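You operate a simulated robot arm through the tools that you are given. There is no shell and no other tool. Be economical: measure what you need, move in short steps, check, and stop when the job is done.

The job below is to be done with a simulated robot arm. You get a single attempt, and the scene is never put back.

JOB
Fetch the blue tag from the top of the check bench and set it on the work tag. Put the orange bottle holder in the green tray on the island. Put the square bottle that says "57" from the top of the belt bench on the drip plate of the blower box and the square bottle that says "27" on the top of the feed turntable. Take the small box from the counter of the steel rack and leave it in the orange tray on the side table. Open the white drawer, take the purple tag on the top of the store cart and put it away in the inside of the white drawer, then shut the drawer. Open the cold cupboard drawer. The order is free. Set down upright: square bottle, small box.

Only the result counts: the job must be done as asked and must still hold three seconds after the hand-in. Knocking over, shifting, dropping, spilling or breaking anything else fails it.

ROBOT AND FRAMES
A 7-joint arm with a vacuum gripper on a trunk, on a base that drives. Base frame: it is fixed to the floor where the robot stands at the start and does not move with it; the origin is under the middle of the robot, x ahead of it, y to its left, z up; the surface under the hand at the start is at about z = 0.881. Lengths are in m, angles in rad, forces in N, time in s.
With the tool pointing down near the work surface it reaches from about 0.12 to 0.82 m from the robot's upright axis, wherever it stands. Its first joint turns from -2.897 to 2.897 rad. Places, roughly: blue tag [0.75, 0.25, 0.75]; cold cupboard drawer [-1.2, -1.6, 0.1]; drip plate of the blower box (31x15 cm) [2.04, 2.94, 0.88]; green tray on the island (30x26 cm) [0.88, 2.56, 0.8]; inside of the white drawer [-1.2, -2.3, 0.5]; orange bottle holder (10x10x4 cm) [0.4, 2.1, 0.8]; orange tray on the side table (20x17 cm) [1.6, -3.34, 0.84]; purple tag [-1.25, 0.75, 0.75]; small box [0.5, 0.75, 1]; square bottle [1.5, 1.5, 1]; top of the feed turntable [3.1, 1.3, 0.9]; white drawer [-1.2, -2.3, 0.6]; work tag [1.5, 2.75, 0.75]. Payload 1.88 kg.
Tool frame: the origin (TCP) lies in the middle of the cups' lips, and z points out of the cups. The gripper has 1 cup of 0.032 m across, covering 0.032 by 0.032 m (tool x, y); the bellows give 0.014 m. With the vacuum on, a cup seals on a smooth face that it is pressed against (1 to 4 N); it does not hold porous or soft things. The pull reaches 41 N.
Orientation is told as [roll, pitch, yaw] about the base's x, y, z axes, in that order, counted from this pose: with the cups facing straight down, the tool's x points along the base's -x, its y along +y and its z along -z.

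CONTROLS
- The arm moves only by the tool jog_arm. Its argument "commands" is a list that holds one entry, the list of rows, each a list of 7 numbers: the vacuum: 1 switches it on, 0 off, then the shift along the tool's x, y, z in m, then the turn, a rotation vector about the tool's x, y, z in rad. In form: [[[valve, x, y, z, rx, ry, rz], ...]]. A call has 1 to 20 rows; each row is the pose to reach, as a shift and turn from the pose commanded when the call began, along the tool's axes at that moment. Rows are played at 5 a second. More than 0.05 m and 0.15 rad between two rows, or a gripper value outside its range, and nothing of the call is played. Where a pose cannot be reached the arm comes as near as it can. A force on the tool above 40 N (or 10 N above the force at the start of the call, whichever is more), or a blocked arm, ends the call early, and 0.2 s more pass. The pull builds up within a second once a cup has sealed. Time passes only in rows, and 0.2 s behind the last, so rows that repeat a pose give it time. The reply holds the time, the measured pose of the TCP, the force on the tool along the base axes and the pull of the vacuum, in the units named above and with some noise, with the torque about the TCP (base axes, N m) and any sound that the robot's microphone picked up.
- Cameras (640 x 400 px; columns grow to the right, rows downward): "scene" is now at [0.0169, 0.1942, 1.5458]; the picture's right is [0.33, -0.94, 0.00], its down [-0.65, -0.23, -0.72] and it looks along [0.68, 0.24, -0.69] (base axes); focal length 289 px, centre (320, 200). "wrist" rides on the gripper at [0.082, 0.014, -0.216] in the tool frame; the picture's right is [-0.17, 0.99, 0.00], its down [-0.91, -0.15, -0.37] and it looks along [-0.37, -0.06, 0.93] (tool axes); focal length 243 px, centre (320, 200). There is no depth. A picture from a camera that has moved, and an enlarged one, comes with that camera's place and axes in the base frame and with its lens.
- grab_frame(camera): a new picture of that camera. No time passes.
- move_column(by): slides the trunk up (or, below 0, down) by that many m; the arm and the scene camera ride with it, the base frame stays. It gives what a move gives, with no picture.
- steer(legs): drives the robot by 1 to 6 legs, each [ahead, left, turn to the left] in m, m and rad, along the robot's own axes; the way and the turn of a leg run together, so that a leg with both is an arc; at most 1.5 m and 3.142 rad a leg. The arm and the cameras ride along, it lands a little off, and it stops where it bumps. It gives what a move gives.
- aim_head(pan, tilt): turns the head with the scene camera to pan (to the left, within 2.705 rad either way) and tilt (down, from -0.506 to 1.204), counted from straight ahead of the robot. It gives what a move gives.
- zoom(camera, box): a new picture of the part [left, top, right, bottom] of that camera's present view, enlarged. No time passes.
- hand_in(): hands the job in; it is judged then, once.

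Work in short steps. Places have to be worked out from the pictures, the camera data and where the tool is seen: move nearer, look again, correct. Check each grasp and each placing, and mend what went wrong. You have 217 turns and 218 pictures in all, those below and enlarged ones among them. Switch the vacuum off and draw the arm clear of the work before you hand the job in, unless the task says otherwise.

The tools are called after "Request:" by a JSON object that holds its "method" and its "body". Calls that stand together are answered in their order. jog_arm: Moves the arm, as the interface text tells. Its arguments: {"type":"object","properties":{"commands":{"type":"array"}},"required":["commands"]} The other tools are called the same way: move_column (by) slides the trunk up or down; steer (legs) drives the base; aim_head (pan, tilt) turns the head that bears the scene camera; grab_frame (camera) takes a picture; zoom (camera, box) takes an enlarged picture of a part of a camera's view; hand_in () hands the job in.

At the start:

```text
time: 0.0
tcp_pos: [0.4013, 0.2585, 1.0902]
tcp_rot: [-0.001, -0.001, 0.001]
wrist_force: [0.0, -1.0, -0.4]
ft_torque: [0.01, 0.0, 0.0]
pull: 0.0
trunk travel left (down, up): [-0.5, 0.09]
robot x, y, heading: [0.0025, -0.0022, -0.003]
head pan, tilt: [0.34, 0.763]
```

scene: 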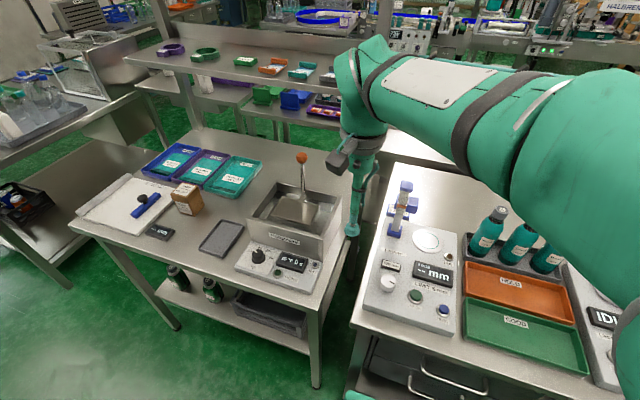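
wrist: 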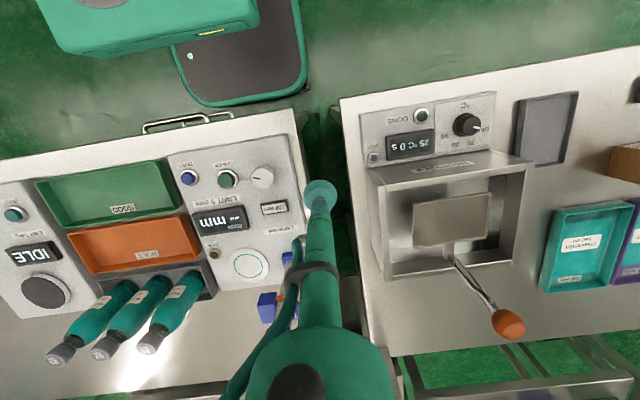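

I start with a survey of the surroundings by turning the head.

Request:
{"method": "aim_head", "body": {"pan": 1.2, "tilt": 0.45}}

Request:
{"method": "grab_frame", "body": {"camera": "scene"}}

Request:
{"method": "aim_head", "body": {"pan": 2.4, "tilt": 0.5}}

Request:
{"method": "grab_frame", "body": {"camera": "scene"}}

Request:
{"method": "aim_head", "body": {"pan": -2.3, "tilt": 0.5}}

Request:
{"method": "grab_frame", "body": {"camera": "scene"}}

Request:
{"method": "aim_head", "body": {"pan": -1.0, "tilt": 0.5}}

Request:
{"method": "grab_frame", "body": {"camera": "scene"}}

Request:
{"method": "aim_head", "body": {"pan": 0.3, "tilt": 0.3}}

Request:
{"method": "grab_frame", "body": {"camera": "scene"}}

```text
time: 1.2
tcp_pos: [0.401, 0.2582, 1.0892]
tcp_rot: [0.001, 0.0, 0.0]
wrist_force: [0.2, -0.2, 0.0]
ft_torque: [-0.01, 0.01, 0.0]
pull: 0.0
trunk travel left (down, up): [-0.5, 0.09]
robot x, y, heading: [-0.0006, -0.0023, -0.0]
head pan, tilt: [1.201, 0.45]
```

```text
215 pictures are left
camera scene: at [-0.0274, 0.2524, 1.5732], right [0.93, -0.36, 0.0], down [-0.16, -0.41, -0.9], along [0.33, 0.84, -0.44], focal length 289 px, centre (320, 200)
```

scene: 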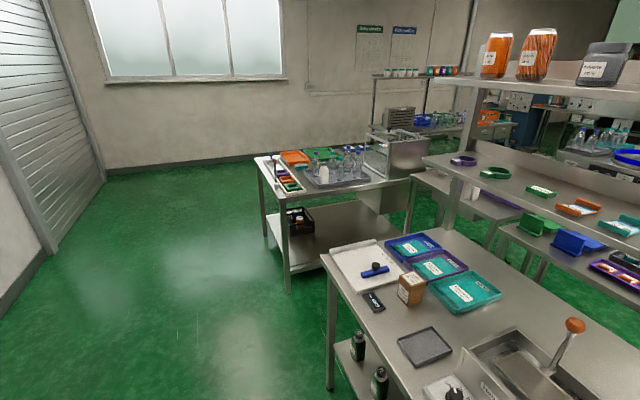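

```text
time: 2.6
tcp_pos: [0.4022, 0.2584, 1.0903]
tcp_rot: [0.0, 0.001, -0.001]
wrist_force: [-0.1, 0.6, 0.7]
ft_torque: [-0.02, 0.02, 0.0]
pull: 0.1
trunk travel left (down, up): [-0.5, 0.09]
robot x, y, heading: [0.0013, -0.0013, 0.001]
head pan, tilt: [2.4, 0.499]
```

```text
214 pictures are left
camera scene: at [-0.1277, 0.2282, 1.5688], right [0.68, 0.74, 0.0], down [0.35, -0.32, -0.88], along [-0.65, 0.59, -0.48], focal length 289 px, centre (320, 200)
```

scene: 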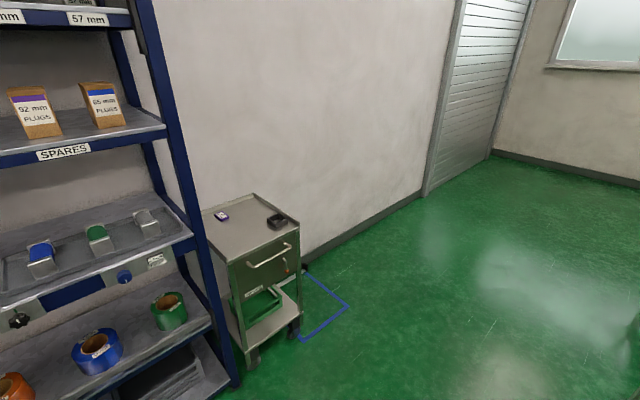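

```text
time: 6.3
tcp_pos: [0.4023, 0.2578, 1.0897]
tcp_rot: [-0.001, -0.001, -0.001]
wrist_force: [0.3, -0.6, 0.6]
ft_torque: [0.02, -0.02, 0.01]
pull: 0.0
trunk travel left (down, up): [-0.5, 0.09]
robot x, y, heading: [0.0023, 0.0002, -0.001]
head pan, tilt: [-2.3, 0.499]
```

```text
213 pictures are left
camera scene: at [-0.1213, 0.0988, 1.5688], right [-0.75, 0.67, 0.0], down [0.32, 0.36, -0.88], along [-0.58, -0.65, -0.48], focal length 289 px, centre (320, 200)
```

scene: 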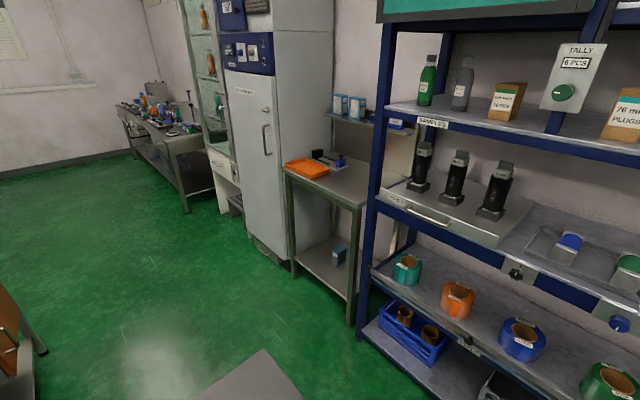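

```text
time: 7.8
tcp_pos: [0.4018, 0.2588, 1.0898]
tcp_rot: [0.0, -0.001, -0.001]
wrist_force: [-0.5, 0.8, 0.6]
ft_torque: [0.03, -0.04, 0.03]
pull: 0.1
trunk travel left (down, up): [-0.5, 0.09]
robot x, y, heading: [0.002, -0.0014, -0.0]
head pan, tilt: [-1.0, 0.499]
```

```text
212 pictures are left
camera scene: at [-0.0116, 0.0901, 1.5688], right [-0.84, -0.54, 0.0], down [-0.26, 0.4, -0.88], along [0.47, -0.74, -0.48], focal length 289 px, centre (320, 200)
```

scene: 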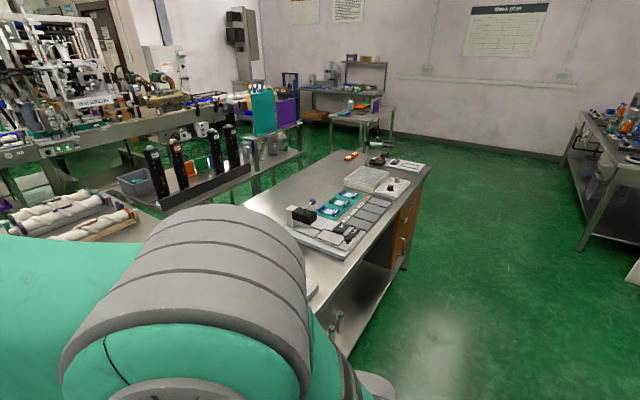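

```text
time: 9.2
tcp_pos: [0.4027, 0.2581, 1.0901]
tcp_rot: [-0.001, 0.0, 0.0]
wrist_force: [-0.4, 0.5, 0.9]
ft_torque: [0.04, 0.01, 0.03]
pull: 0.1
trunk travel left (down, up): [-0.5, 0.09]
robot x, y, heading: [-0.0004, -0.0019, 0.003]
head pan, tilt: [0.3, 0.3]
```

```text
211 pictures are left
camera scene: at [0.0285, 0.1942, 1.5872], right [0.29, -0.96, 0.0], down [-0.28, -0.09, -0.96], along [0.91, 0.28, -0.3], focal length 289 px, centre (320, 200)
```

scene: 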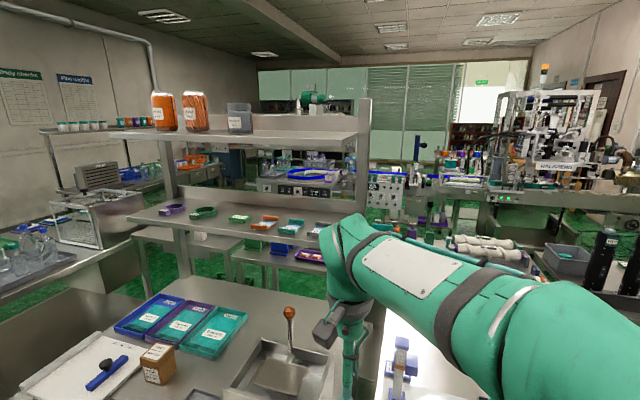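

The brown box is on the steel-rack counter, and the purple tag on the cart. I zoom into details of the check bench.

Request:
{"method": "zoom", "body": {"camera": "wrist", "box": [160, 130, 340, 350]}}

Request:
{"method": "zoom", "body": {"camera": "scene", "box": [130, 200, 350, 338]}}

Request:
{"method": "zoom", "body": {"camera": "scene", "box": [240, 130, 480, 280]}}

```text
1.82 times, centred on (250, 240) of wrist
camera zoom: at [0.3204, 0.272, 1.3055], right [0.17, 0.99, 0.0], down [0.91, -0.15, 0.37], along [0.37, -0.06, -0.93], focal length 441 px, centre (447, 127)
```

zoom: 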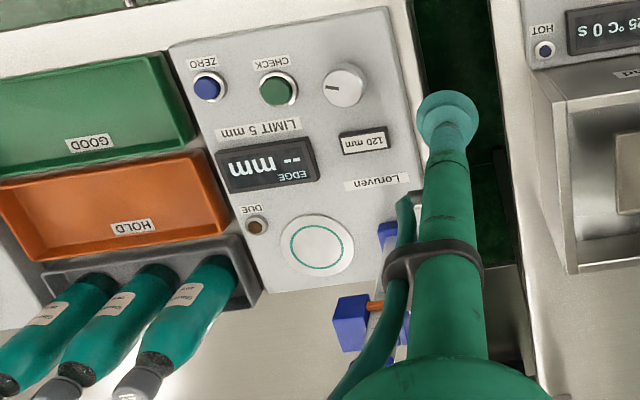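

```text
2.90 times, centred on (240, 269) of scene
camera zoom: at [0.0285, 0.1942, 1.5872], right [0.29, -0.96, 0.0], down [-0.28, -0.09, -0.96], along [0.91, 0.28, -0.3], focal length 838 px, centre (552, 0)
```

zoom: 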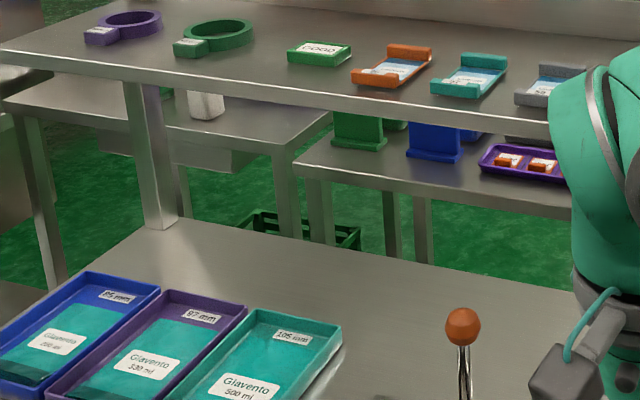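

```text
2.67 times, centred on (360, 205) of scene
camera zoom: at [0.0285, 0.1942, 1.5872], right [0.29, -0.96, 0.0], down [-0.28, -0.09, -0.96], along [0.91, 0.28, -0.3], focal length 771 px, centre (213, 187)
```

zoom: 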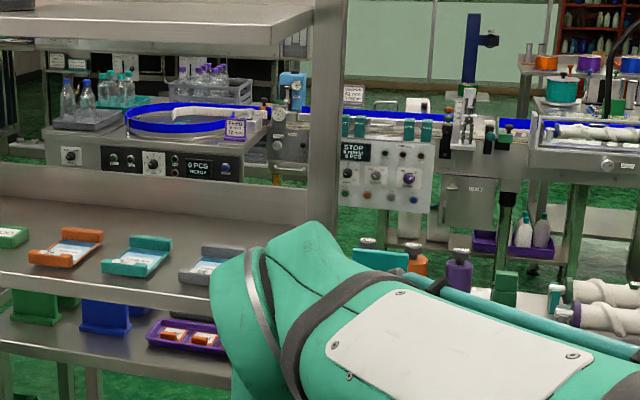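

The arm blocks the view of the blue tag; I raise it and move it left/back.

Request:
{"method": "jog_arm", "body": {"commands": [[[0, 0.03, 0, -0.04, 0, 0, 0], [0, 0.06, 0, -0.08, 0, 0, 0], [0, 0.08, 0, -0.12, 0, 0, 0], [0, 0.1, 0, -0.16, 0, 0, 0], [0, 0.1, 0.04, -0.18, 0, 0, 0], [0, 0.1, 0.08, -0.18, 0, 0, 0], [0, 0.1, 0.12, -0.18, 0, 0, 0], [0, 0.1, 0.16, -0.18, 0, 0, 0]]]}}

Request:
{"method": "aim_head", "body": {"pan": 0.0, "tilt": 0.7}}

Request:
{"method": "grab_frame", "body": {"camera": "scene"}}

Request:
{"method": "grab_frame", "body": {"camera": "wrist"}}

```text
time: 11.0
tcp_pos: [0.3007, 0.4167, 1.2697]
tcp_rot: [-0.001, 0.001, 0.0]
wrist_force: [0.8, -0.6, 0.3]
ft_torque: [-0.01, -0.01, 0.02]
pull: 0.1
trunk travel left (down, up): [-0.5, 0.09]
robot x, y, heading: [0.0008, 0.0023, -0.001]
head pan, tilt: [0.3, 0.3]
```

```text
time: 11.9
tcp_pos: [0.3026, 0.4167, 1.2682]
tcp_rot: [0.0, -0.001, 0.0]
wrist_force: [-0.9, 0.7, -0.1]
ft_torque: [0.0, 0.03, -0.02]
pull: 0.1
trunk travel left (down, up): [-0.5, 0.09]
robot x, y, heading: [0.0031, 0.002, 0.001]
head pan, tilt: [0.0, 0.7]
```

```text
207 pictures are left
camera scene: at [0.0243, 0.1668, 1.5511], right [0.0, -1.0, 0.0], down [-0.64, 0.0, -0.77], along [0.77, 0.0, -0.64], focal length 289 px, centre (320, 200)
```

scene: 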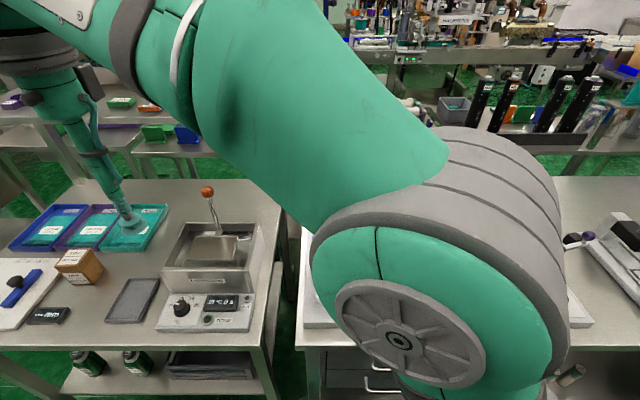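

```text
206 pictures are left
camera wrist: at [0.2201, 0.4299, 1.4847], right [0.17, 0.99, 0.0], down [0.91, -0.15, 0.37], along [0.37, -0.06, -0.93], focal length 243 px, centre (320, 200)
```

wrist: 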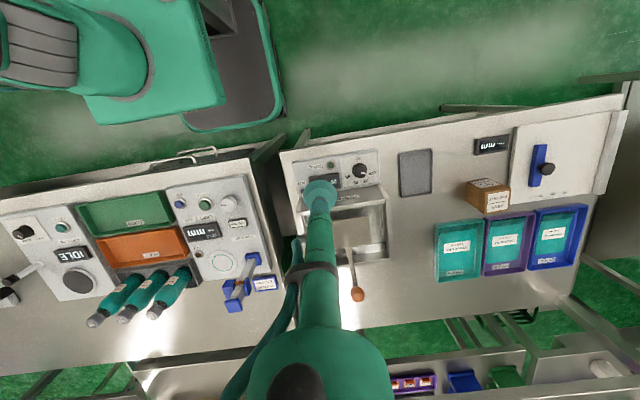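

The blue tag shows at wrist pixel (264,283), approx (0.70, 0.18). I zoom for accuracy.

Request:
{"method": "zoom", "body": {"camera": "wrist", "box": [210, 235, 300, 325]}}

Request:
{"method": "zoom", "body": {"camera": "wrist", "box": [440, 120, 620, 290]}}

```text
4.44 times, centred on (255, 280) of wrist
camera zoom: at [0.2201, 0.4299, 1.4847], right [0.17, 0.99, 0.0], down [0.91, -0.15, 0.37], along [0.37, -0.06, -0.93], focal length 1078 px, centre (609, -156)
```

zoom: 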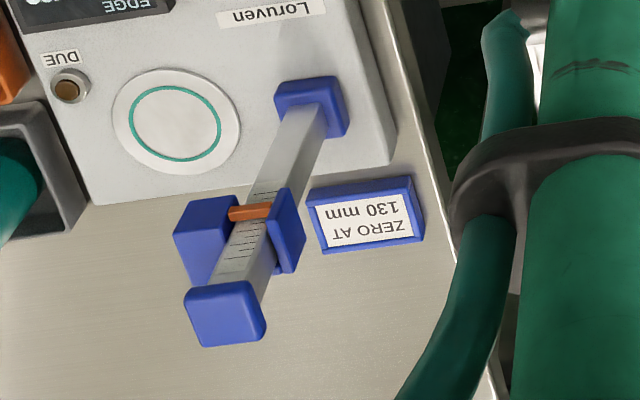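

```text
2.35 times, centred on (530, 205) of wrist
camera zoom: at [0.2201, 0.4299, 1.4847], right [0.17, 0.99, 0.0], down [0.91, -0.15, 0.37], along [0.37, -0.06, -0.93], focal length 571 px, centre (-174, 188)
```

zoom: 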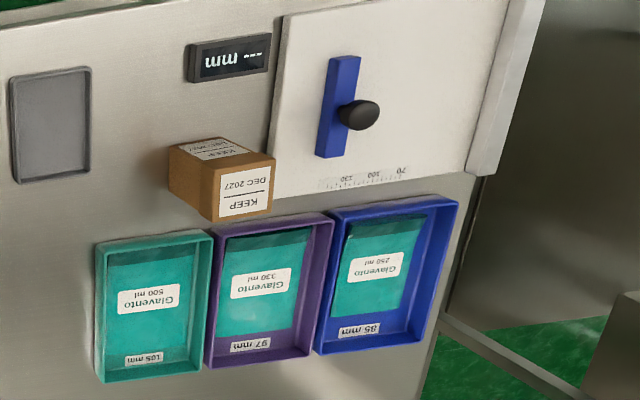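

The tag is a blue plate "ZERO AT 130 mm" at about (0.69, 0.18). I move above it at height and look again.

Request:
{"method": "jog_arm", "body": {"commands": [[[0, -0.039, -0.0233, 0, 0, 0, 0], [0, -0.078, -0.0466, 0, 0, 0, 0], [0, -0.117, -0.07, 0, 0, 0, 0], [0, -0.156, -0.0932, 0, 0, 0, 0], [0, -0.195, -0.1165, 0, 0, 0, 0], [0, -0.234, -0.14, 0, 0, 0, 0], [0, -0.273, -0.163, 0, 0, 0, 0], [0, -0.312, -0.1864, 0, 0, 0, 0], [0, -0.351, -0.21, 0, 0, 0, 0], [0, -0.39, -0.233, 0, 0, 0, 0], [0, -0.39, -0.233, 0.05, 0, 0, 0], [0, -0.39, -0.233, 0.1, 0, 0, 0], [0, -0.39, -0.233, 0.15, 0, 0, 0], [0, -0.39, -0.233, 0.2, 0, 0, 0], [0, -0.39, -0.233, 0.25, 0, 0, 0], [0, -0.39, -0.233, 0.25, 0, 0, 0]]]}}

Request:
{"method": "grab_frame", "body": {"camera": "wrist"}}

Request:
{"method": "grab_frame", "body": {"camera": "scene"}}

```text
time: 15.3
tcp_pos: [0.6896, 0.1835, 1.0196]
tcp_rot: [0.0, 0.001, 0.0]
wrist_force: [0.6, 0.6, 0.6]
ft_torque: [0.01, 0.02, -0.04]
pull: 0.0
out of reach, approached as far as the arm can: row 8, 9, 10, 11
trunk travel left (down, up): [-0.5, 0.09]
robot x, y, heading: [0.0009, 0.0029, 0.0]
head pan, tilt: [0.0, 0.7]
```

```text
203 pictures are left
camera wrist: at [0.6079, 0.1976, 1.2355], right [0.17, 0.99, 0.0], down [0.91, -0.15, 0.37], along [0.37, -0.06, -0.93], focal length 243 px, centre (320, 200)
```

wrist: 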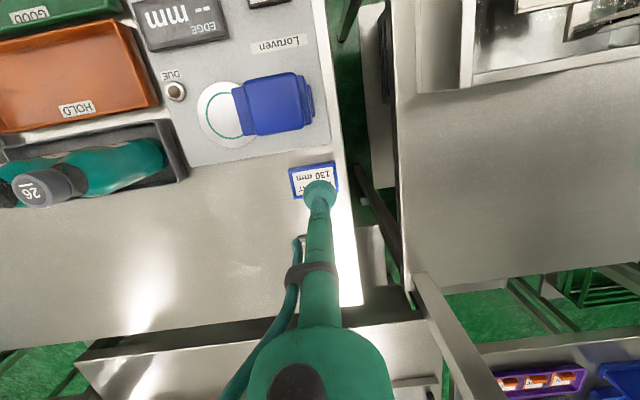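

```text
202 pictures are left
camera scene: at [0.0245, 0.1667, 1.5511], right [0.0, -1.0, 0.0], down [-0.64, 0.0, -0.76], along [0.76, 0.0, -0.64], focal length 289 px, centre (320, 200)
```

scene: 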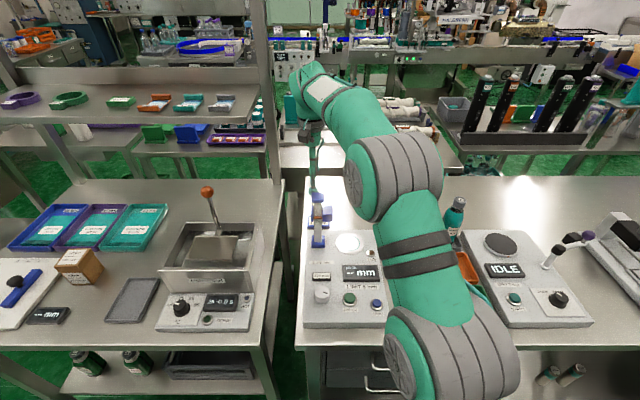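

Two views agree on tag at (0.72, 0.169), top z≈0.865. I shift over it and go down to 0.885.

Request:
{"method": "jog_arm", "body": {"commands": [[[0, -0.031, -0.0145, 0, 0, 0, 0], [0, -0.031, -0.0145, 0.045, 0, 0, 0], [0, -0.031, -0.0145, 0.09, 0, 0, 0], [0, -0.031, -0.0145, 0.135, 0, 0, 0], [0, -0.031, -0.0145, 0.135, 0, 0, 0]]]}}

Request:
{"method": "zoom", "body": {"camera": "wrist", "box": [240, 120, 400, 240]}}

```text
time: 16.5
tcp_pos: [0.7222, 0.1724, 0.8838]
tcp_rot: [-0.001, 0.001, 0.0]
wrist_force: [1.4, 0.7, -0.2]
ft_torque: [-0.01, 0.01, 0.05]
pull: 0.0
trunk travel left (down, up): [-0.5, 0.09]
robot x, y, heading: [-0.0029, -0.0013, -0.002]
head pan, tilt: [0.0, 0.7]
```

```text
3.33 times, centred on (320, 180) of wrist
camera zoom: at [0.6402, 0.1859, 1.1003], right [0.17, 0.99, 0.0], down [0.91, -0.15, 0.37], along [0.37, -0.06, -0.93], focal length 809 px, centre (320, 267)
```

zoom: 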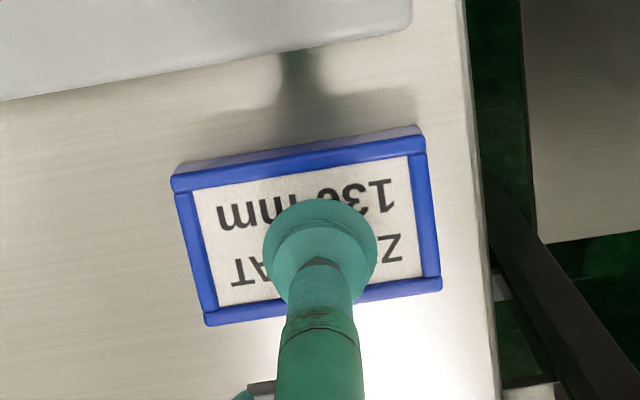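

Tag centre computes to (0.720, 0.169) – the cup lies over it. I descend in small steps with vacuum on.

Request:
{"method": "jog_arm", "body": {"commands": [[[1, 0.002, -0.003, 0.008, 0, 0, 0], [1, 0.002, -0.003, 0.013, 0, 0, 0], [1, 0.002, -0.003, 0.017, 0, 0, 0], [1, 0.002, -0.003, 0.021, 0, 0, 0], [1, 0.002, -0.003, 0.021, 0, 0, 0]]]}}

```text
time: 17.7
tcp_pos: [0.721, 0.1677, 0.8686]
tcp_rot: [0.001, -0.008, 0.001]
wrist_force: [-3.3, 2.0, 30.4]
ft_torque: [-0.05, 0.08, -0.02]
pull: 40.3
trunk travel left (down, up): [-0.5, 0.09]
robot x, y, heading: [0.0013, -0.0001, 0.0]
head pan, tilt: [0.0, 0.7]
```

Sealed (pull 40 N). I lift it straight up.

Request:
{"method": "jog_arm", "body": {"commands": [[[1, 0, 0, -0.01, 0, 0, 0], [1, 0, 0, -0.03, 0, 0, 0], [1, 0, 0, -0.07, 0, 0, 0], [1, 0, 0, -0.11, 0, 0, 0], [1, 0, 0, -0.15, 0, 0, 0], [1, 0.04, 0, -0.18, 0, 0, 0], [1, 0.08, 0.02, -0.21, 0, 0, 0], [1, 0.12, 0.05, -0.23, 0, 0, 0], [1, 0.16, 0.08, -0.24, 0, 0, 0], [1, 0.2, 0.11, -0.25, 0, 0, 0], [1, 0.24, 0.14, -0.25, 0, 0, 0], [1, 0.28, 0.17, -0.25, 0, 0, 0], [1, 0.32, 0.19, -0.25, 0, 0, 0], [1, 0.36, 0.21, -0.25, 0, 0, 0], [1, 0.4, 0.22, -0.25, 0, 0, 0]]]}}

Request:
{"method": "aim_head", "body": {"pan": 0.7, "tilt": 0.25}}

Request:
{"method": "grab_frame", "body": {"camera": "scene"}}

Request:
{"method": "grab_frame", "body": {"camera": "wrist"}}

```text
refused: row 7 steps farther than a row can; nothing moved
```

```text
time: 18.8
tcp_pos: [0.7217, 0.1683, 0.8663]
tcp_rot: [-0.001, -0.001, 0.001]
wrist_force: [6.5, 4.6, 21.7]
ft_torque: [-0.04, 0.02, 0.03]
pull: 40.7
trunk travel left (down, up): [-0.5, 0.09]
robot x, y, heading: [-0.0012, -0.0013, -0.0]
head pan, tilt: [0.7, 0.25]
```

```text
200 pictures are left
camera scene: at [0.0095, 0.2268, 1.5918], right [0.64, -0.77, 0.0], down [-0.19, -0.16, -0.97], along [0.74, 0.62, -0.25], focal length 289 px, centre (320, 200)
```

scene: 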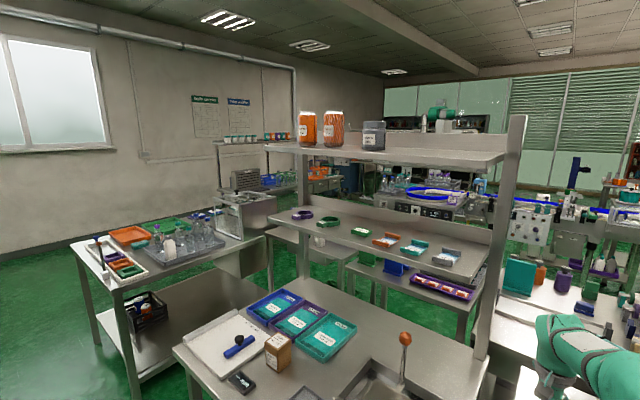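

```text
199 pictures are left
camera wrist: at [0.6383, 0.1814, 1.08], right [0.17, 0.99, 0.0], down [0.91, -0.15, 0.38], along [0.37, -0.06, -0.93], focal length 243 px, centre (320, 200)
```

wrist: 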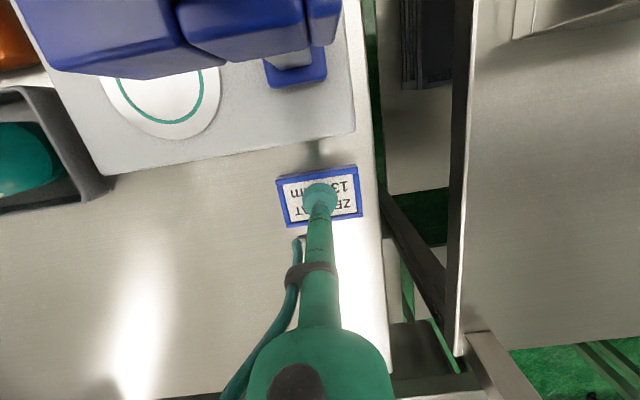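

The row step was slightly too long; I lift with shorter steps.

Request:
{"method": "jog_arm", "body": {"commands": [[[1, 0, 0, -0.01, 0, 0, 0], [1, 0, 0, -0.03, 0, 0, 0], [1, 0, 0, -0.07, 0, 0, 0], [1, 0, 0, -0.11, 0, 0, 0], [1, 0, 0, -0.15, 0, 0, 0], [1, 0.03, 0, -0.18, 0, 0, 0], [1, 0.06, 0.02, -0.21, 0, 0, 0], [1, 0.1, 0.04, -0.23, 0, 0, 0], [1, 0.14, 0.06, -0.24, 0, 0, 0], [1, 0.18, 0.08, -0.25, 0, 0, 0], [1, 0.22, 0.1, -0.25, 0, 0, 0], [1, 0.26, 0.12, -0.25, 0, 0, 0], [1, 0.3, 0.14, -0.25, 0, 0, 0], [1, 0.34, 0.16, -0.25, 0, 0, 0], [1, 0.38, 0.18, -0.25, 0, 0, 0]]]}}

Request:
{"method": "grab_frame", "body": {"camera": "wrist"}}

Request:
{"method": "aim_head", "body": {"pan": 1.0, "tilt": 0.3}}

Request:
{"method": "grab_frame", "body": {"camera": "scene"}}

Request:
{"method": "zoom", "body": {"camera": "scene", "box": [200, 100, 440, 250]}}

```text
time: 22.0
tcp_pos: [0.3397, 0.345, 1.1145]
tcp_rot: [0.0, 0.0, 0.0]
wrist_force: [-0.5, -0.2, 0.6]
ft_torque: [-0.01, 0.03, -0.02]
pull: 40.8
trunk travel left (down, up): [-0.5, 0.09]
robot x, y, heading: [-0.0021, 0.0052, -0.002]
head pan, tilt: [0.7, 0.25]
```

```text
198 pictures are left
camera wrist: at [0.257, 0.36, 1.3303], right [0.17, 0.99, 0.0], down [0.91, -0.15, 0.37], along [0.37, -0.06, -0.93], focal length 243 px, centre (320, 200)
```

wrist: 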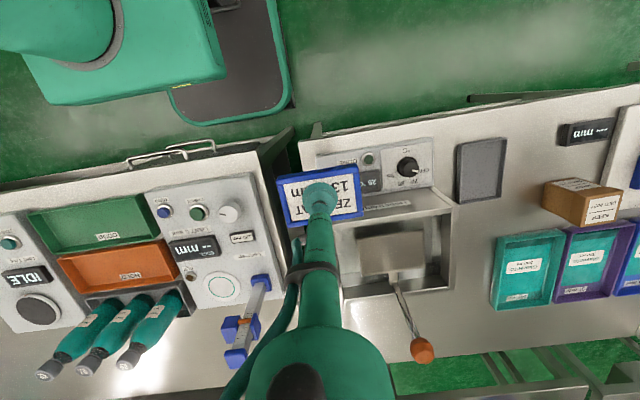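

```text
time: 22.8
tcp_pos: [0.3405, 0.3465, 1.1139]
tcp_rot: [0.0, -0.002, -0.001]
wrist_force: [0.2, 0.1, -0.6]
ft_torque: [0.0, 0.04, 0.0]
pull: 41.1
trunk travel left (down, up): [-0.5, 0.09]
robot x, y, heading: [-0.0004, -0.0017, 0.001]
head pan, tilt: [1.0, 0.3]
```

```text
197 pictures are left
camera scene: at [-0.0103, 0.2452, 1.5872], right [0.84, -0.54, 0.0], down [-0.16, -0.25, -0.96], along [0.52, 0.8, -0.3], focal length 289 px, centre (320, 200)
```

scene: 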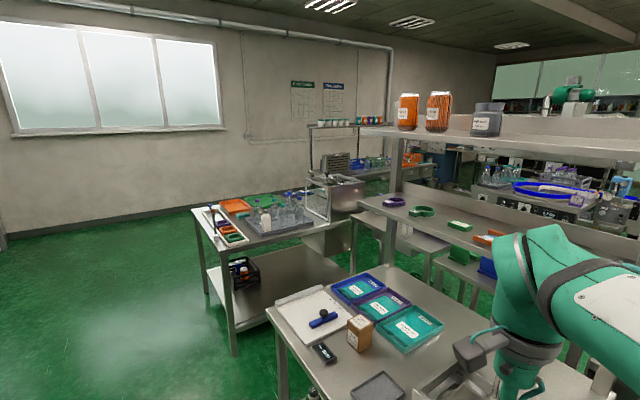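

```text
2.67 times, centred on (320, 175) of scene
camera zoom: at [-0.0103, 0.2452, 1.5872], right [0.84, -0.54, 0.0], down [-0.16, -0.25, -0.96], along [0.52, 0.8, -0.3], focal length 771 px, centre (320, 267)
```

zoom: 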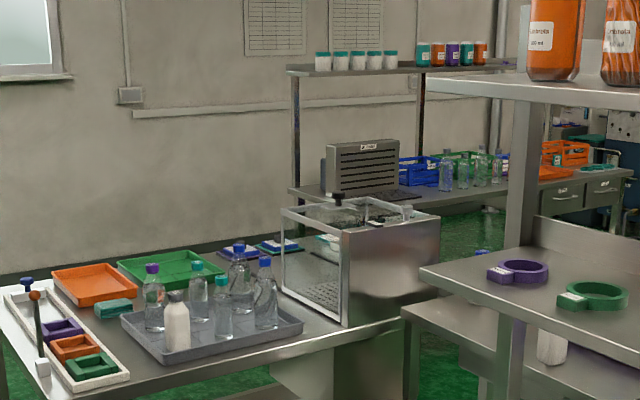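

The tag is held. The island with the orange/green trays is at x≈0.3–1.5, y≈1.7–2.8; I back off a bit and drive left to see it better.

Request:
{"method": "steer", "body": {"legs": [[-0.25, 0, 0], [0, 1.0, 0]]}}

Request:
{"method": "aim_head", "body": {"pan": 0.9, "tilt": 0.35}}

Request:
{"method": "grab_frame", "body": {"camera": "scene"}}

```text
time: 29.3
tcp_pos: [0.0949, 1.3289, 1.1147]
tcp_rot: [-0.001, 0.001, -0.002]
wrist_force: [0.1, 0.1, -0.3]
ft_torque: [0.0, 0.03, 0.01]
pull: 40.6
trunk travel left (down, up): [-0.5, 0.09]
robot x, y, heading: [-0.2468, 0.9849, -0.004]
head pan, tilt: [1.0, 0.3]
```

```text
time: 30.0
tcp_pos: [0.095, 1.3285, 1.1153]
tcp_rot: [0.001, 0.0, -0.004]
wrist_force: [-0.5, 0.8, 0.2]
ft_torque: [0.03, -0.02, 0.03]
pull: 41.1
trunk travel left (down, up): [-0.5, 0.09]
robot x, y, heading: [-0.245, 0.9829, -0.002]
head pan, tilt: [0.901, 0.351]
```

```text
195 pictures are left
camera scene: at [-0.2478, 1.2232, 1.5825], right [0.78, -0.62, 0.0], down [-0.21, -0.27, -0.94], along [0.59, 0.73, -0.34], focal length 289 px, centre (320, 200)
```

scene: 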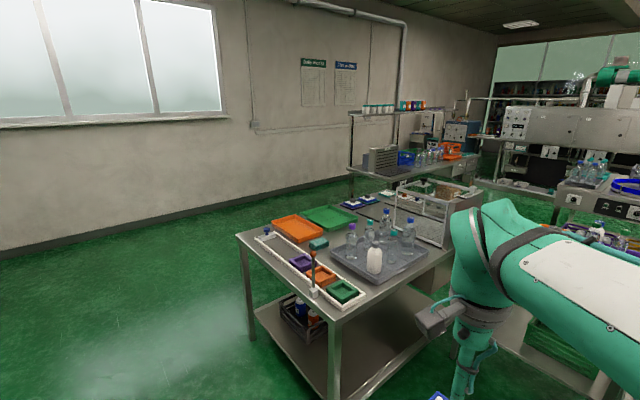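

There is plenty of free floor behind the island. I zoom at the tags at the island's back edge and the blower bench.

Request:
{"method": "zoom", "body": {"camera": "scene", "box": [250, 120, 490, 270]}}

Request:
{"method": "zoom", "body": {"camera": "scene", "box": [330, 165, 430, 228]}}

```text
2.67 times, centred on (370, 195) of scene
camera zoom: at [-0.2478, 1.2232, 1.5825], right [0.78, -0.62, 0.0], down [-0.21, -0.27, -0.94], along [0.59, 0.73, -0.34], focal length 771 px, centre (187, 213)
```

zoom: 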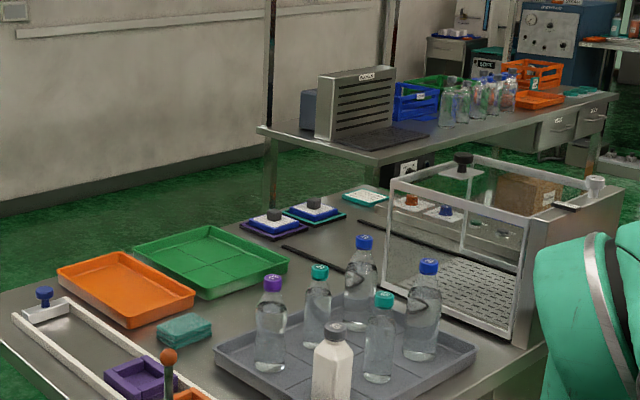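

```text
6.35 times, centred on (380, 196) of scene
camera zoom: at [-0.2478, 1.2232, 1.5825], right [0.78, -0.62, 0.0], down [-0.21, -0.27, -0.94], along [0.59, 0.73, -0.34], focal length 1836 px, centre (-61, 222)
```

zoom: 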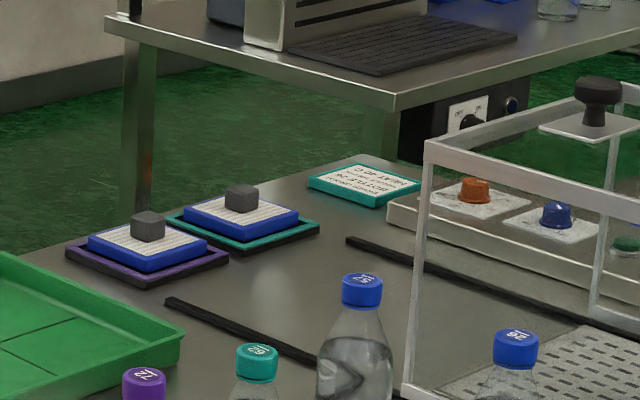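

The teal-framed card (≈1.47, 2.54) is the work tag. I drive around to the rear side of the island facing −y, first stopping at about (1.1, 3.35).

Request:
{"method": "steer", "body": {"legs": [[-0.15, 0, 0], [0, 1.2, 0], [0, 1.2, 0], [0, 0, -1.571], [0, 0.8, 0]]}}

Request:
{"method": "aim_head", "body": {"pan": 0.5, "tilt": 0.5}}

Request:
{"method": "grab_frame", "body": {"camera": "scene"}}

```text
time: 50.5
tcp_pos: [0.7355, 3.1011, 1.1139]
tcp_rot: [-0.001, 0.001, -1.544]
wrist_force: [-0.1, 0.5, 0.1]
ft_torque: [0.0, 0.0, 0.0]
pull: 41.0
trunk travel left (down, up): [-0.5, 0.09]
robot x, y, heading: [0.3816, 3.4313, -1.544]
head pan, tilt: [0.901, 0.351]
```

```text
time: 51.4
tcp_pos: [0.7356, 3.1003, 1.1152]
tcp_rot: [0.0, 0.0, -1.545]
wrist_force: [0.6, -0.1, 0.2]
ft_torque: [0.0, 0.0, 0.02]
pull: 40.6
trunk travel left (down, up): [-0.5, 0.09]
robot x, y, heading: [0.3787, 3.4281, -1.546]
head pan, tilt: [0.499, 0.499]
```

```text
192 pictures are left
camera scene: at [0.5877, 3.4197, 1.5688], right [-0.87, -0.5, 0.0], down [-0.24, 0.41, -0.88], along [0.44, -0.76, -0.48], focal length 289 px, centre (320, 200)
```

scene: 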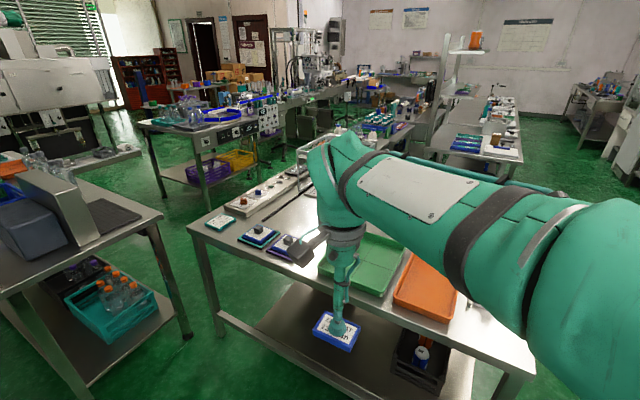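

Work tag now estimated at (1.51, 2.70). I bring the tool toward the robot's centre line, then drive left to x≈1.3.

Request:
{"method": "jog_arm", "body": {"commands": [[[1, 0, -0.04, 0, 0, 0, 0], [1, 0, -0.08, 0, 0, 0, 0], [1, 0, -0.12, 0, 0, 0, 0], [1, 0, -0.16, 0, 0, 0, 0], [1, 0, -0.2, 0, 0, 0, 0]]]}}

Request:
{"method": "steer", "body": {"legs": [[0, 0.92, -0.026], [0.12, 0, 0]]}}

Request:
{"method": "grab_frame", "body": {"camera": "scene"}}

Request:
{"method": "grab_frame", "body": {"camera": "wrist"}}

```text
time: 52.6
tcp_pos: [0.5346, 3.0961, 1.116]
tcp_rot: [0.0, 0.001, -1.545]
wrist_force: [-0.4, -0.1, -1.2]
ft_torque: [-0.01, -0.01, 0.01]
pull: 40.4
trunk travel left (down, up): [-0.5, 0.09]
robot x, y, heading: [0.383, 3.4307, -1.545]
head pan, tilt: [0.499, 0.499]
```

```text
time: 58.3
tcp_pos: [1.4507, 2.9801, 1.116]
tcp_rot: [-0.001, -0.001, -1.577]
wrist_force: [0.0, 0.3, 0.3]
ft_torque: [0.0, 0.0, -0.01]
pull: 40.6
trunk travel left (down, up): [-0.5, 0.09]
robot x, y, heading: [1.3093, 3.3198, -1.58]
head pan, tilt: [0.499, 0.499]
```

```text
191 pictures are left
camera scene: at [1.5143, 3.3016, 1.5688], right [-0.88, -0.47, 0.0], down [-0.23, 0.42, -0.88], along [0.41, -0.77, -0.48], focal length 289 px, centre (320, 200)
```

scene: 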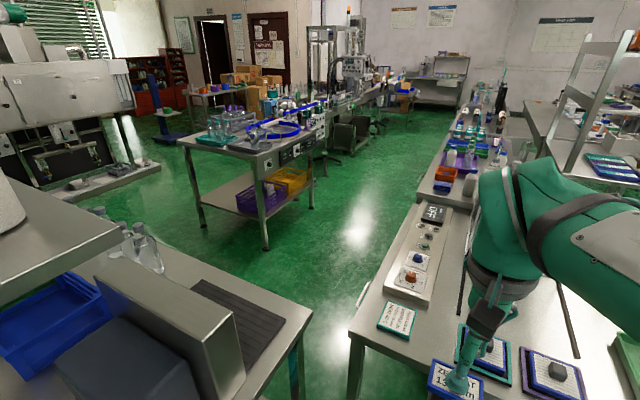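

```text
190 pictures are left
camera wrist: at [1.4664, 3.0618, 1.3318], right [0.98, -0.17, 0.0], down [-0.16, -0.91, 0.37], along [-0.06, -0.37, -0.93], focal length 243 px, centre (320, 200)
```

wrist: 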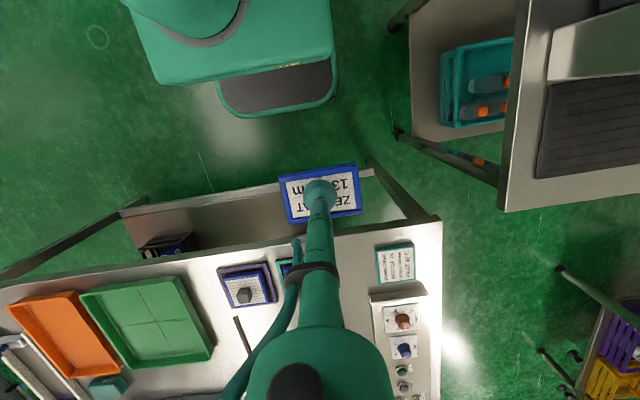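

Both views put the work tag at (1.578, 2.697). I move over it and lower to z≈0.92.

Request:
{"method": "jog_arm", "body": {"commands": [[[1, -0.04, 0.0185, 0, 0, 0, 0], [1, -0.08, 0.037, 0, 0, 0, 0], [1, -0.12, 0.055, 0, 0, 0, 0], [1, -0.16, 0.074, 0, 0, 0, 0], [1, -0.2, 0.092, 0, 0, 0, 0], [1, -0.24, 0.11, 0, 0, 0, 0], [1, -0.282, 0.129, 0, 0, 0, 0], [1, -0.282, 0.129, 0.05, 0, 0, 0], [1, -0.282, 0.129, 0.1, 0, 0, 0], [1, -0.282, 0.129, 0.15, 0, 0, 0], [1, -0.282, 0.129, 0.185, 0, 0, 0], [1, -0.282, 0.129, 0.185, 0, 0, 0]]]}}

Request:
{"method": "zoom", "body": {"camera": "wrist", "box": [220, 100, 420, 250]}}

Request:
{"method": "aim_head", "body": {"pan": 0.3, "tilt": 0.8}}

Request:
{"method": "zoom", "body": {"camera": "scene", "box": [200, 120, 400, 250]}}

```text
time: 60.9
tcp_pos: [1.5804, 2.6964, 0.9317]
tcp_rot: [0.001, 0.0, -1.577]
wrist_force: [-0.6, -0.1, -0.7]
ft_torque: [0.04, 0.02, 0.02]
pull: 40.9
trunk travel left (down, up): [-0.5, 0.09]
robot x, y, heading: [1.3087, 3.3237, -1.581]
head pan, tilt: [0.499, 0.499]
```

```text
2.67 times, centred on (320, 175) of wrist
camera zoom: at [1.5953, 2.7778, 1.1483], right [0.98, -0.17, 0.0], down [-0.16, -0.91, 0.37], along [-0.06, -0.37, -0.93], focal length 647 px, centre (320, 267)
```

zoom: 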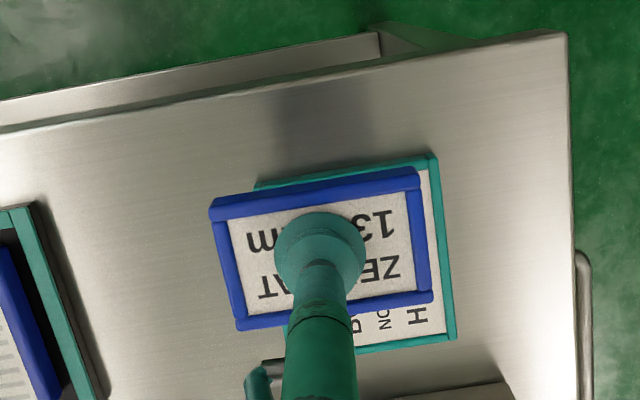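

```text
time: 61.7
tcp_pos: [1.5814, 2.6964, 0.9325]
tcp_rot: [-0.001, 0.001, -1.578]
wrist_force: [0.2, -0.6, -0.3]
ft_torque: [-0.01, -0.05, -0.02]
pull: 40.6
trunk travel left (down, up): [-0.5, 0.09]
robot x, y, heading: [1.308, 3.3172, -1.58]
head pan, tilt: [0.3, 0.799]
```

```text
3.08 times, centred on (300, 185) of scene
camera zoom: at [1.4946, 3.3046, 1.5429], right [-0.96, -0.29, 0.0], down [-0.21, 0.69, -0.7], along [0.2, -0.67, -0.72], focal length 890 px, centre (382, 246)
```

zoom: 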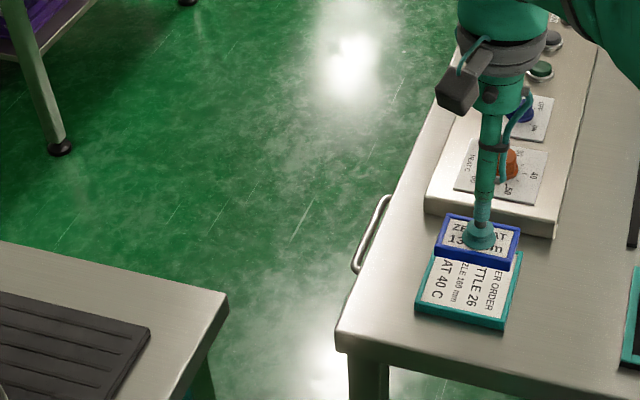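

The island top is lower (~0.80): solving the views consistently gives work tag (1.592, 2.646, ~0.81). I shift and lower to 0.85.

Request:
{"method": "jog_arm", "body": {"commands": [[[1, -0.025, 0.006, 0, 0, 0, 0], [1, -0.05, 0.0115, 0, 0, 0, 0], [1, -0.05, 0.0115, 0.03, 0, 0, 0], [1, -0.05, 0.0115, 0.06, 0, 0, 0], [1, -0.05, 0.0115, 0.08, 0, 0, 0], [1, -0.05, 0.0115, 0.08, 0, 0, 0]]]}}

Request:
{"method": "zoom", "body": {"camera": "wrist", "box": [220, 100, 420, 250]}}

Request:
{"method": "zoom", "body": {"camera": "scene", "box": [260, 140, 400, 230]}}

```text
time: 63.1
tcp_pos: [1.5915, 2.6459, 0.8516]
tcp_rot: [0.0, 0.0, -1.578]
wrist_force: [0.2, 0.8, -0.4]
ft_torque: [0.02, 0.0, -0.02]
pull: 41.0
trunk travel left (down, up): [-0.5, 0.09]
robot x, y, heading: [1.3072, 3.3193, -1.577]
head pan, tilt: [0.3, 0.799]
```

```text
2.67 times, centred on (320, 175) of wrist
camera zoom: at [1.6057, 2.7295, 1.0678], right [0.98, -0.17, 0.0], down [-0.16, -0.91, 0.37], along [-0.06, -0.37, -0.93], focal length 647 px, centre (320, 267)
```

zoom: 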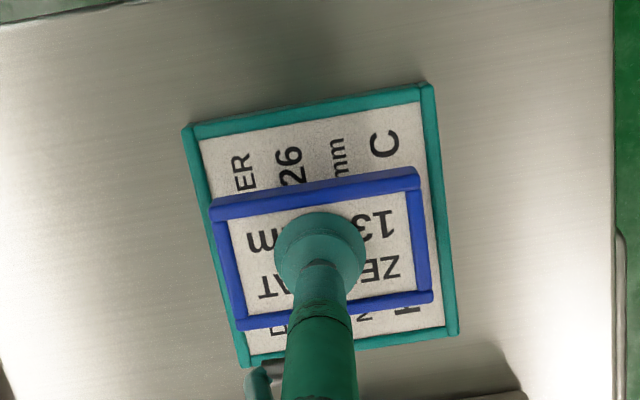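

```text
4.44 times, centred on (330, 185) of scene
camera zoom: at [1.4946, 3.3045, 1.5428], right [-0.96, -0.29, 0.0], down [-0.21, 0.69, -0.7], along [0.2, -0.67, -0.72], focal length 1285 px, centre (276, 267)
```

zoom: 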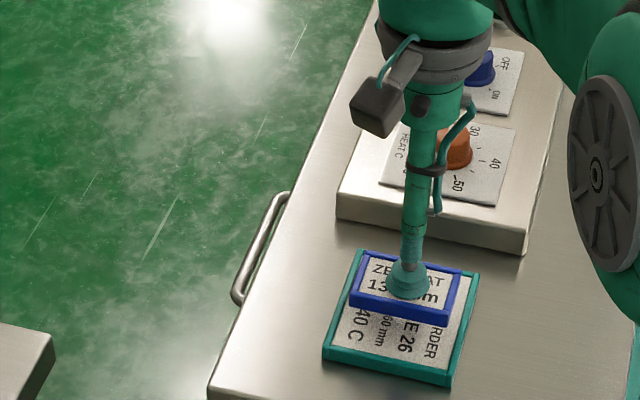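

Alignment is good (centre ≈ (1.595, 2.643)). I lower gently until contact.

Request:
{"method": "jog_arm", "body": {"commands": [[[1, 0, 0.003, 0.008, 0, 0, 0], [1, 0, 0.003, 0.016, 0, 0, 0], [1, 0, 0.003, 0.02, 0, 0, 0], [1, 0, 0.003, 0.02, 0, 0, 0]]]}}

```text
time: 64.1
tcp_pos: [1.5931, 2.6474, 0.831]
tcp_rot: [-0.002, 0.0, -1.576]
wrist_force: [0.3, -0.1, -0.7]
ft_torque: [-0.02, 0.0, 0.02]
pull: 40.8
trunk travel left (down, up): [-0.5, 0.09]
robot x, y, heading: [1.3087, 3.3207, -1.578]
head pan, tilt: [0.3, 0.799]
```

No contact yet; continue in 4 mm steps.

Request:
{"method": "jog_arm", "body": {"commands": [[[1, 0, 0, 0.004, 0, 0, 0], [1, 0, 0, 0.008, 0, 0, 0], [1, 0, 0, 0.01, 0, 0, 0]]]}}

```text
time: 64.9
tcp_pos: [1.5944, 2.6467, 0.827]
tcp_rot: [0.005, -0.009, -1.58]
wrist_force: [0.5, 2.6, 29.8]
ft_torque: [0.1, 0.12, -0.05]
pull: 40.5
trunk travel left (down, up): [-0.5, 0.09]
robot x, y, heading: [1.3096, 3.3173, -1.576]
head pan, tilt: [0.3, 0.799]
```

Contact (30 N). Release the vacuum, wait, and lift.

Request:
{"method": "jog_arm", "body": {"commands": [[[0, 0, 0, -0.004, 0, 0, 0], [0, 0, 0, -0.004, 0, 0, 0], [0, 0, 0, -0.004, 0, 0, 0], [0, 0, 0, -0.004, 0, 0, 0], [0, 0, 0, -0.008, 0, 0, 0], [0, 0, 0, -0.04, 0, 0, 0], [0, 0, 0, -0.08, 0, 0, 0], [0, 0, 0, -0.12, 0, 0, 0], [0, 0, 0, -0.16, 0, 0, 0], [0, 0, 0, -0.2, 0, 0, 0], [0, 0, 0, -0.24, 0, 0, 0], [0, 0, 0, -0.28, 0, 0, 0], [0, 0, 0, -0.31, 0, 0, 0]]]}}

Request:
{"method": "grab_frame", "body": {"camera": "wrist"}}

Request:
{"method": "zoom", "body": {"camera": "scene", "box": [260, 140, 400, 230]}}

```text
time: 67.7
tcp_pos: [1.5945, 2.6463, 1.129]
tcp_rot: [0.001, 0.001, -1.579]
wrist_force: [-0.7, -0.1, 0.5]
ft_torque: [-0.02, 0.02, 0.01]
pull: 0.1
trunk travel left (down, up): [-0.5, 0.09]
robot x, y, heading: [1.3067, 3.3219, -1.576]
head pan, tilt: [0.3, 0.799]
```

```text
185 pictures are left
camera wrist: at [1.6083, 2.7285, 1.3452], right [0.98, -0.17, 0.0], down [-0.16, -0.91, 0.37], along [-0.07, -0.37, -0.93], focal length 243 px, centre (320, 200)
```

wrist: 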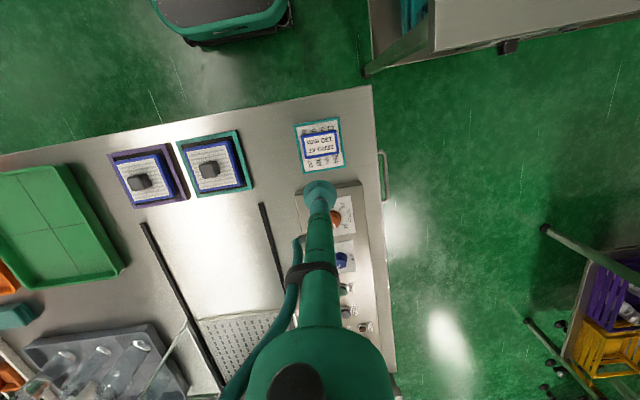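

```text
4.44 times, centred on (330, 185) of scene
camera zoom: at [1.4946, 3.3044, 1.5428], right [-0.96, -0.29, 0.0], down [-0.21, 0.69, -0.7], along [0.2, -0.67, -0.72], focal length 1285 px, centre (276, 267)
```

zoom: 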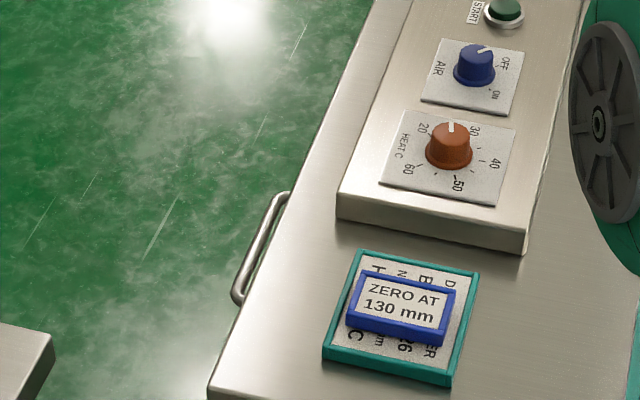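

Blue tag lies on the work tag. Now I look toward the belt bench for the square bottles.

Request:
{"method": "aim_head", "body": {"pan": 0.15, "tilt": 0.35}}

Request:
{"method": "grab_frame", "body": {"camera": "scene"}}

Request:
{"method": "aim_head", "body": {"pan": -0.6, "tilt": 0.6}}

Request:
{"method": "grab_frame", "body": {"camera": "scene"}}

Request:
{"method": "aim_head", "body": {"pan": 1.0, "tilt": 0.6}}

Request:
{"method": "grab_frame", "body": {"camera": "scene"}}

```text
time: 68.6
tcp_pos: [1.5934, 2.6466, 1.1289]
tcp_rot: [0.002, 0.0, -1.576]
wrist_force: [0.5, 0.6, 0.0]
ft_torque: [-0.03, 0.02, 0.01]
pull: 0.1
trunk travel left (down, up): [-0.5, 0.09]
robot x, y, heading: [1.3087, 3.3219, -1.578]
head pan, tilt: [0.15, 0.351]
```

```text
183 pictures are left
camera scene: at [1.4846, 3.2896, 1.5824], right [-0.99, -0.14, 0.0], down [-0.05, 0.34, -0.94], along [0.13, -0.93, -0.34], focal length 289 px, centre (320, 200)
```

scene: 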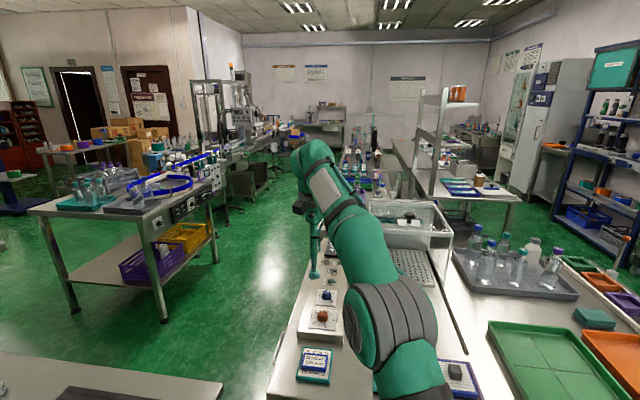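

```text
time: 69.7
tcp_pos: [1.5935, 2.6475, 1.1288]
tcp_rot: [0.0, 0.0, -1.577]
wrist_force: [0.0, -1.0, 0.1]
ft_torque: [0.0, 0.01, 0.03]
pull: 0.0
trunk travel left (down, up): [-0.5, 0.09]
robot x, y, heading: [1.3088, 3.32, -1.578]
head pan, tilt: [-0.6, 0.6]
```

```text
182 pictures are left
camera scene: at [1.4209, 3.3091, 1.5597], right [-0.82, 0.57, 0.0], down [0.32, 0.46, -0.83], along [-0.47, -0.68, -0.56], focal length 289 px, centre (320, 200)
```

scene: 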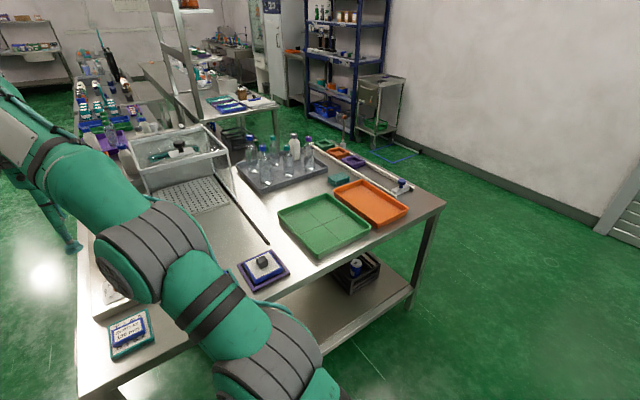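

```text
time: 71.3
tcp_pos: [1.5947, 2.6469, 1.1288]
tcp_rot: [0.0, 0.0, -1.578]
wrist_force: [0.4, -0.1, 0.5]
ft_torque: [-0.02, -0.01, 0.02]
pull: 0.0
trunk travel left (down, up): [-0.5, 0.09]
robot x, y, heading: [1.3055, 3.3201, -1.572]
head pan, tilt: [1.0, 0.6]
```

```text
181 pictures are left
camera scene: at [1.5453, 3.3334, 1.5597], right [-0.55, -0.84, 0.0], down [-0.47, 0.31, -0.83], along [0.69, -0.45, -0.56], focal length 289 px, centre (320, 200)
```

scene: 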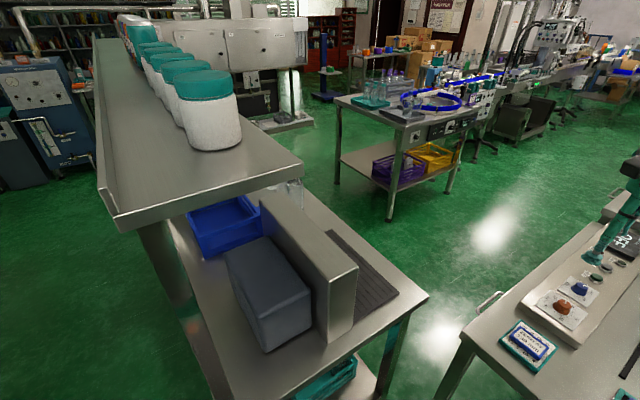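

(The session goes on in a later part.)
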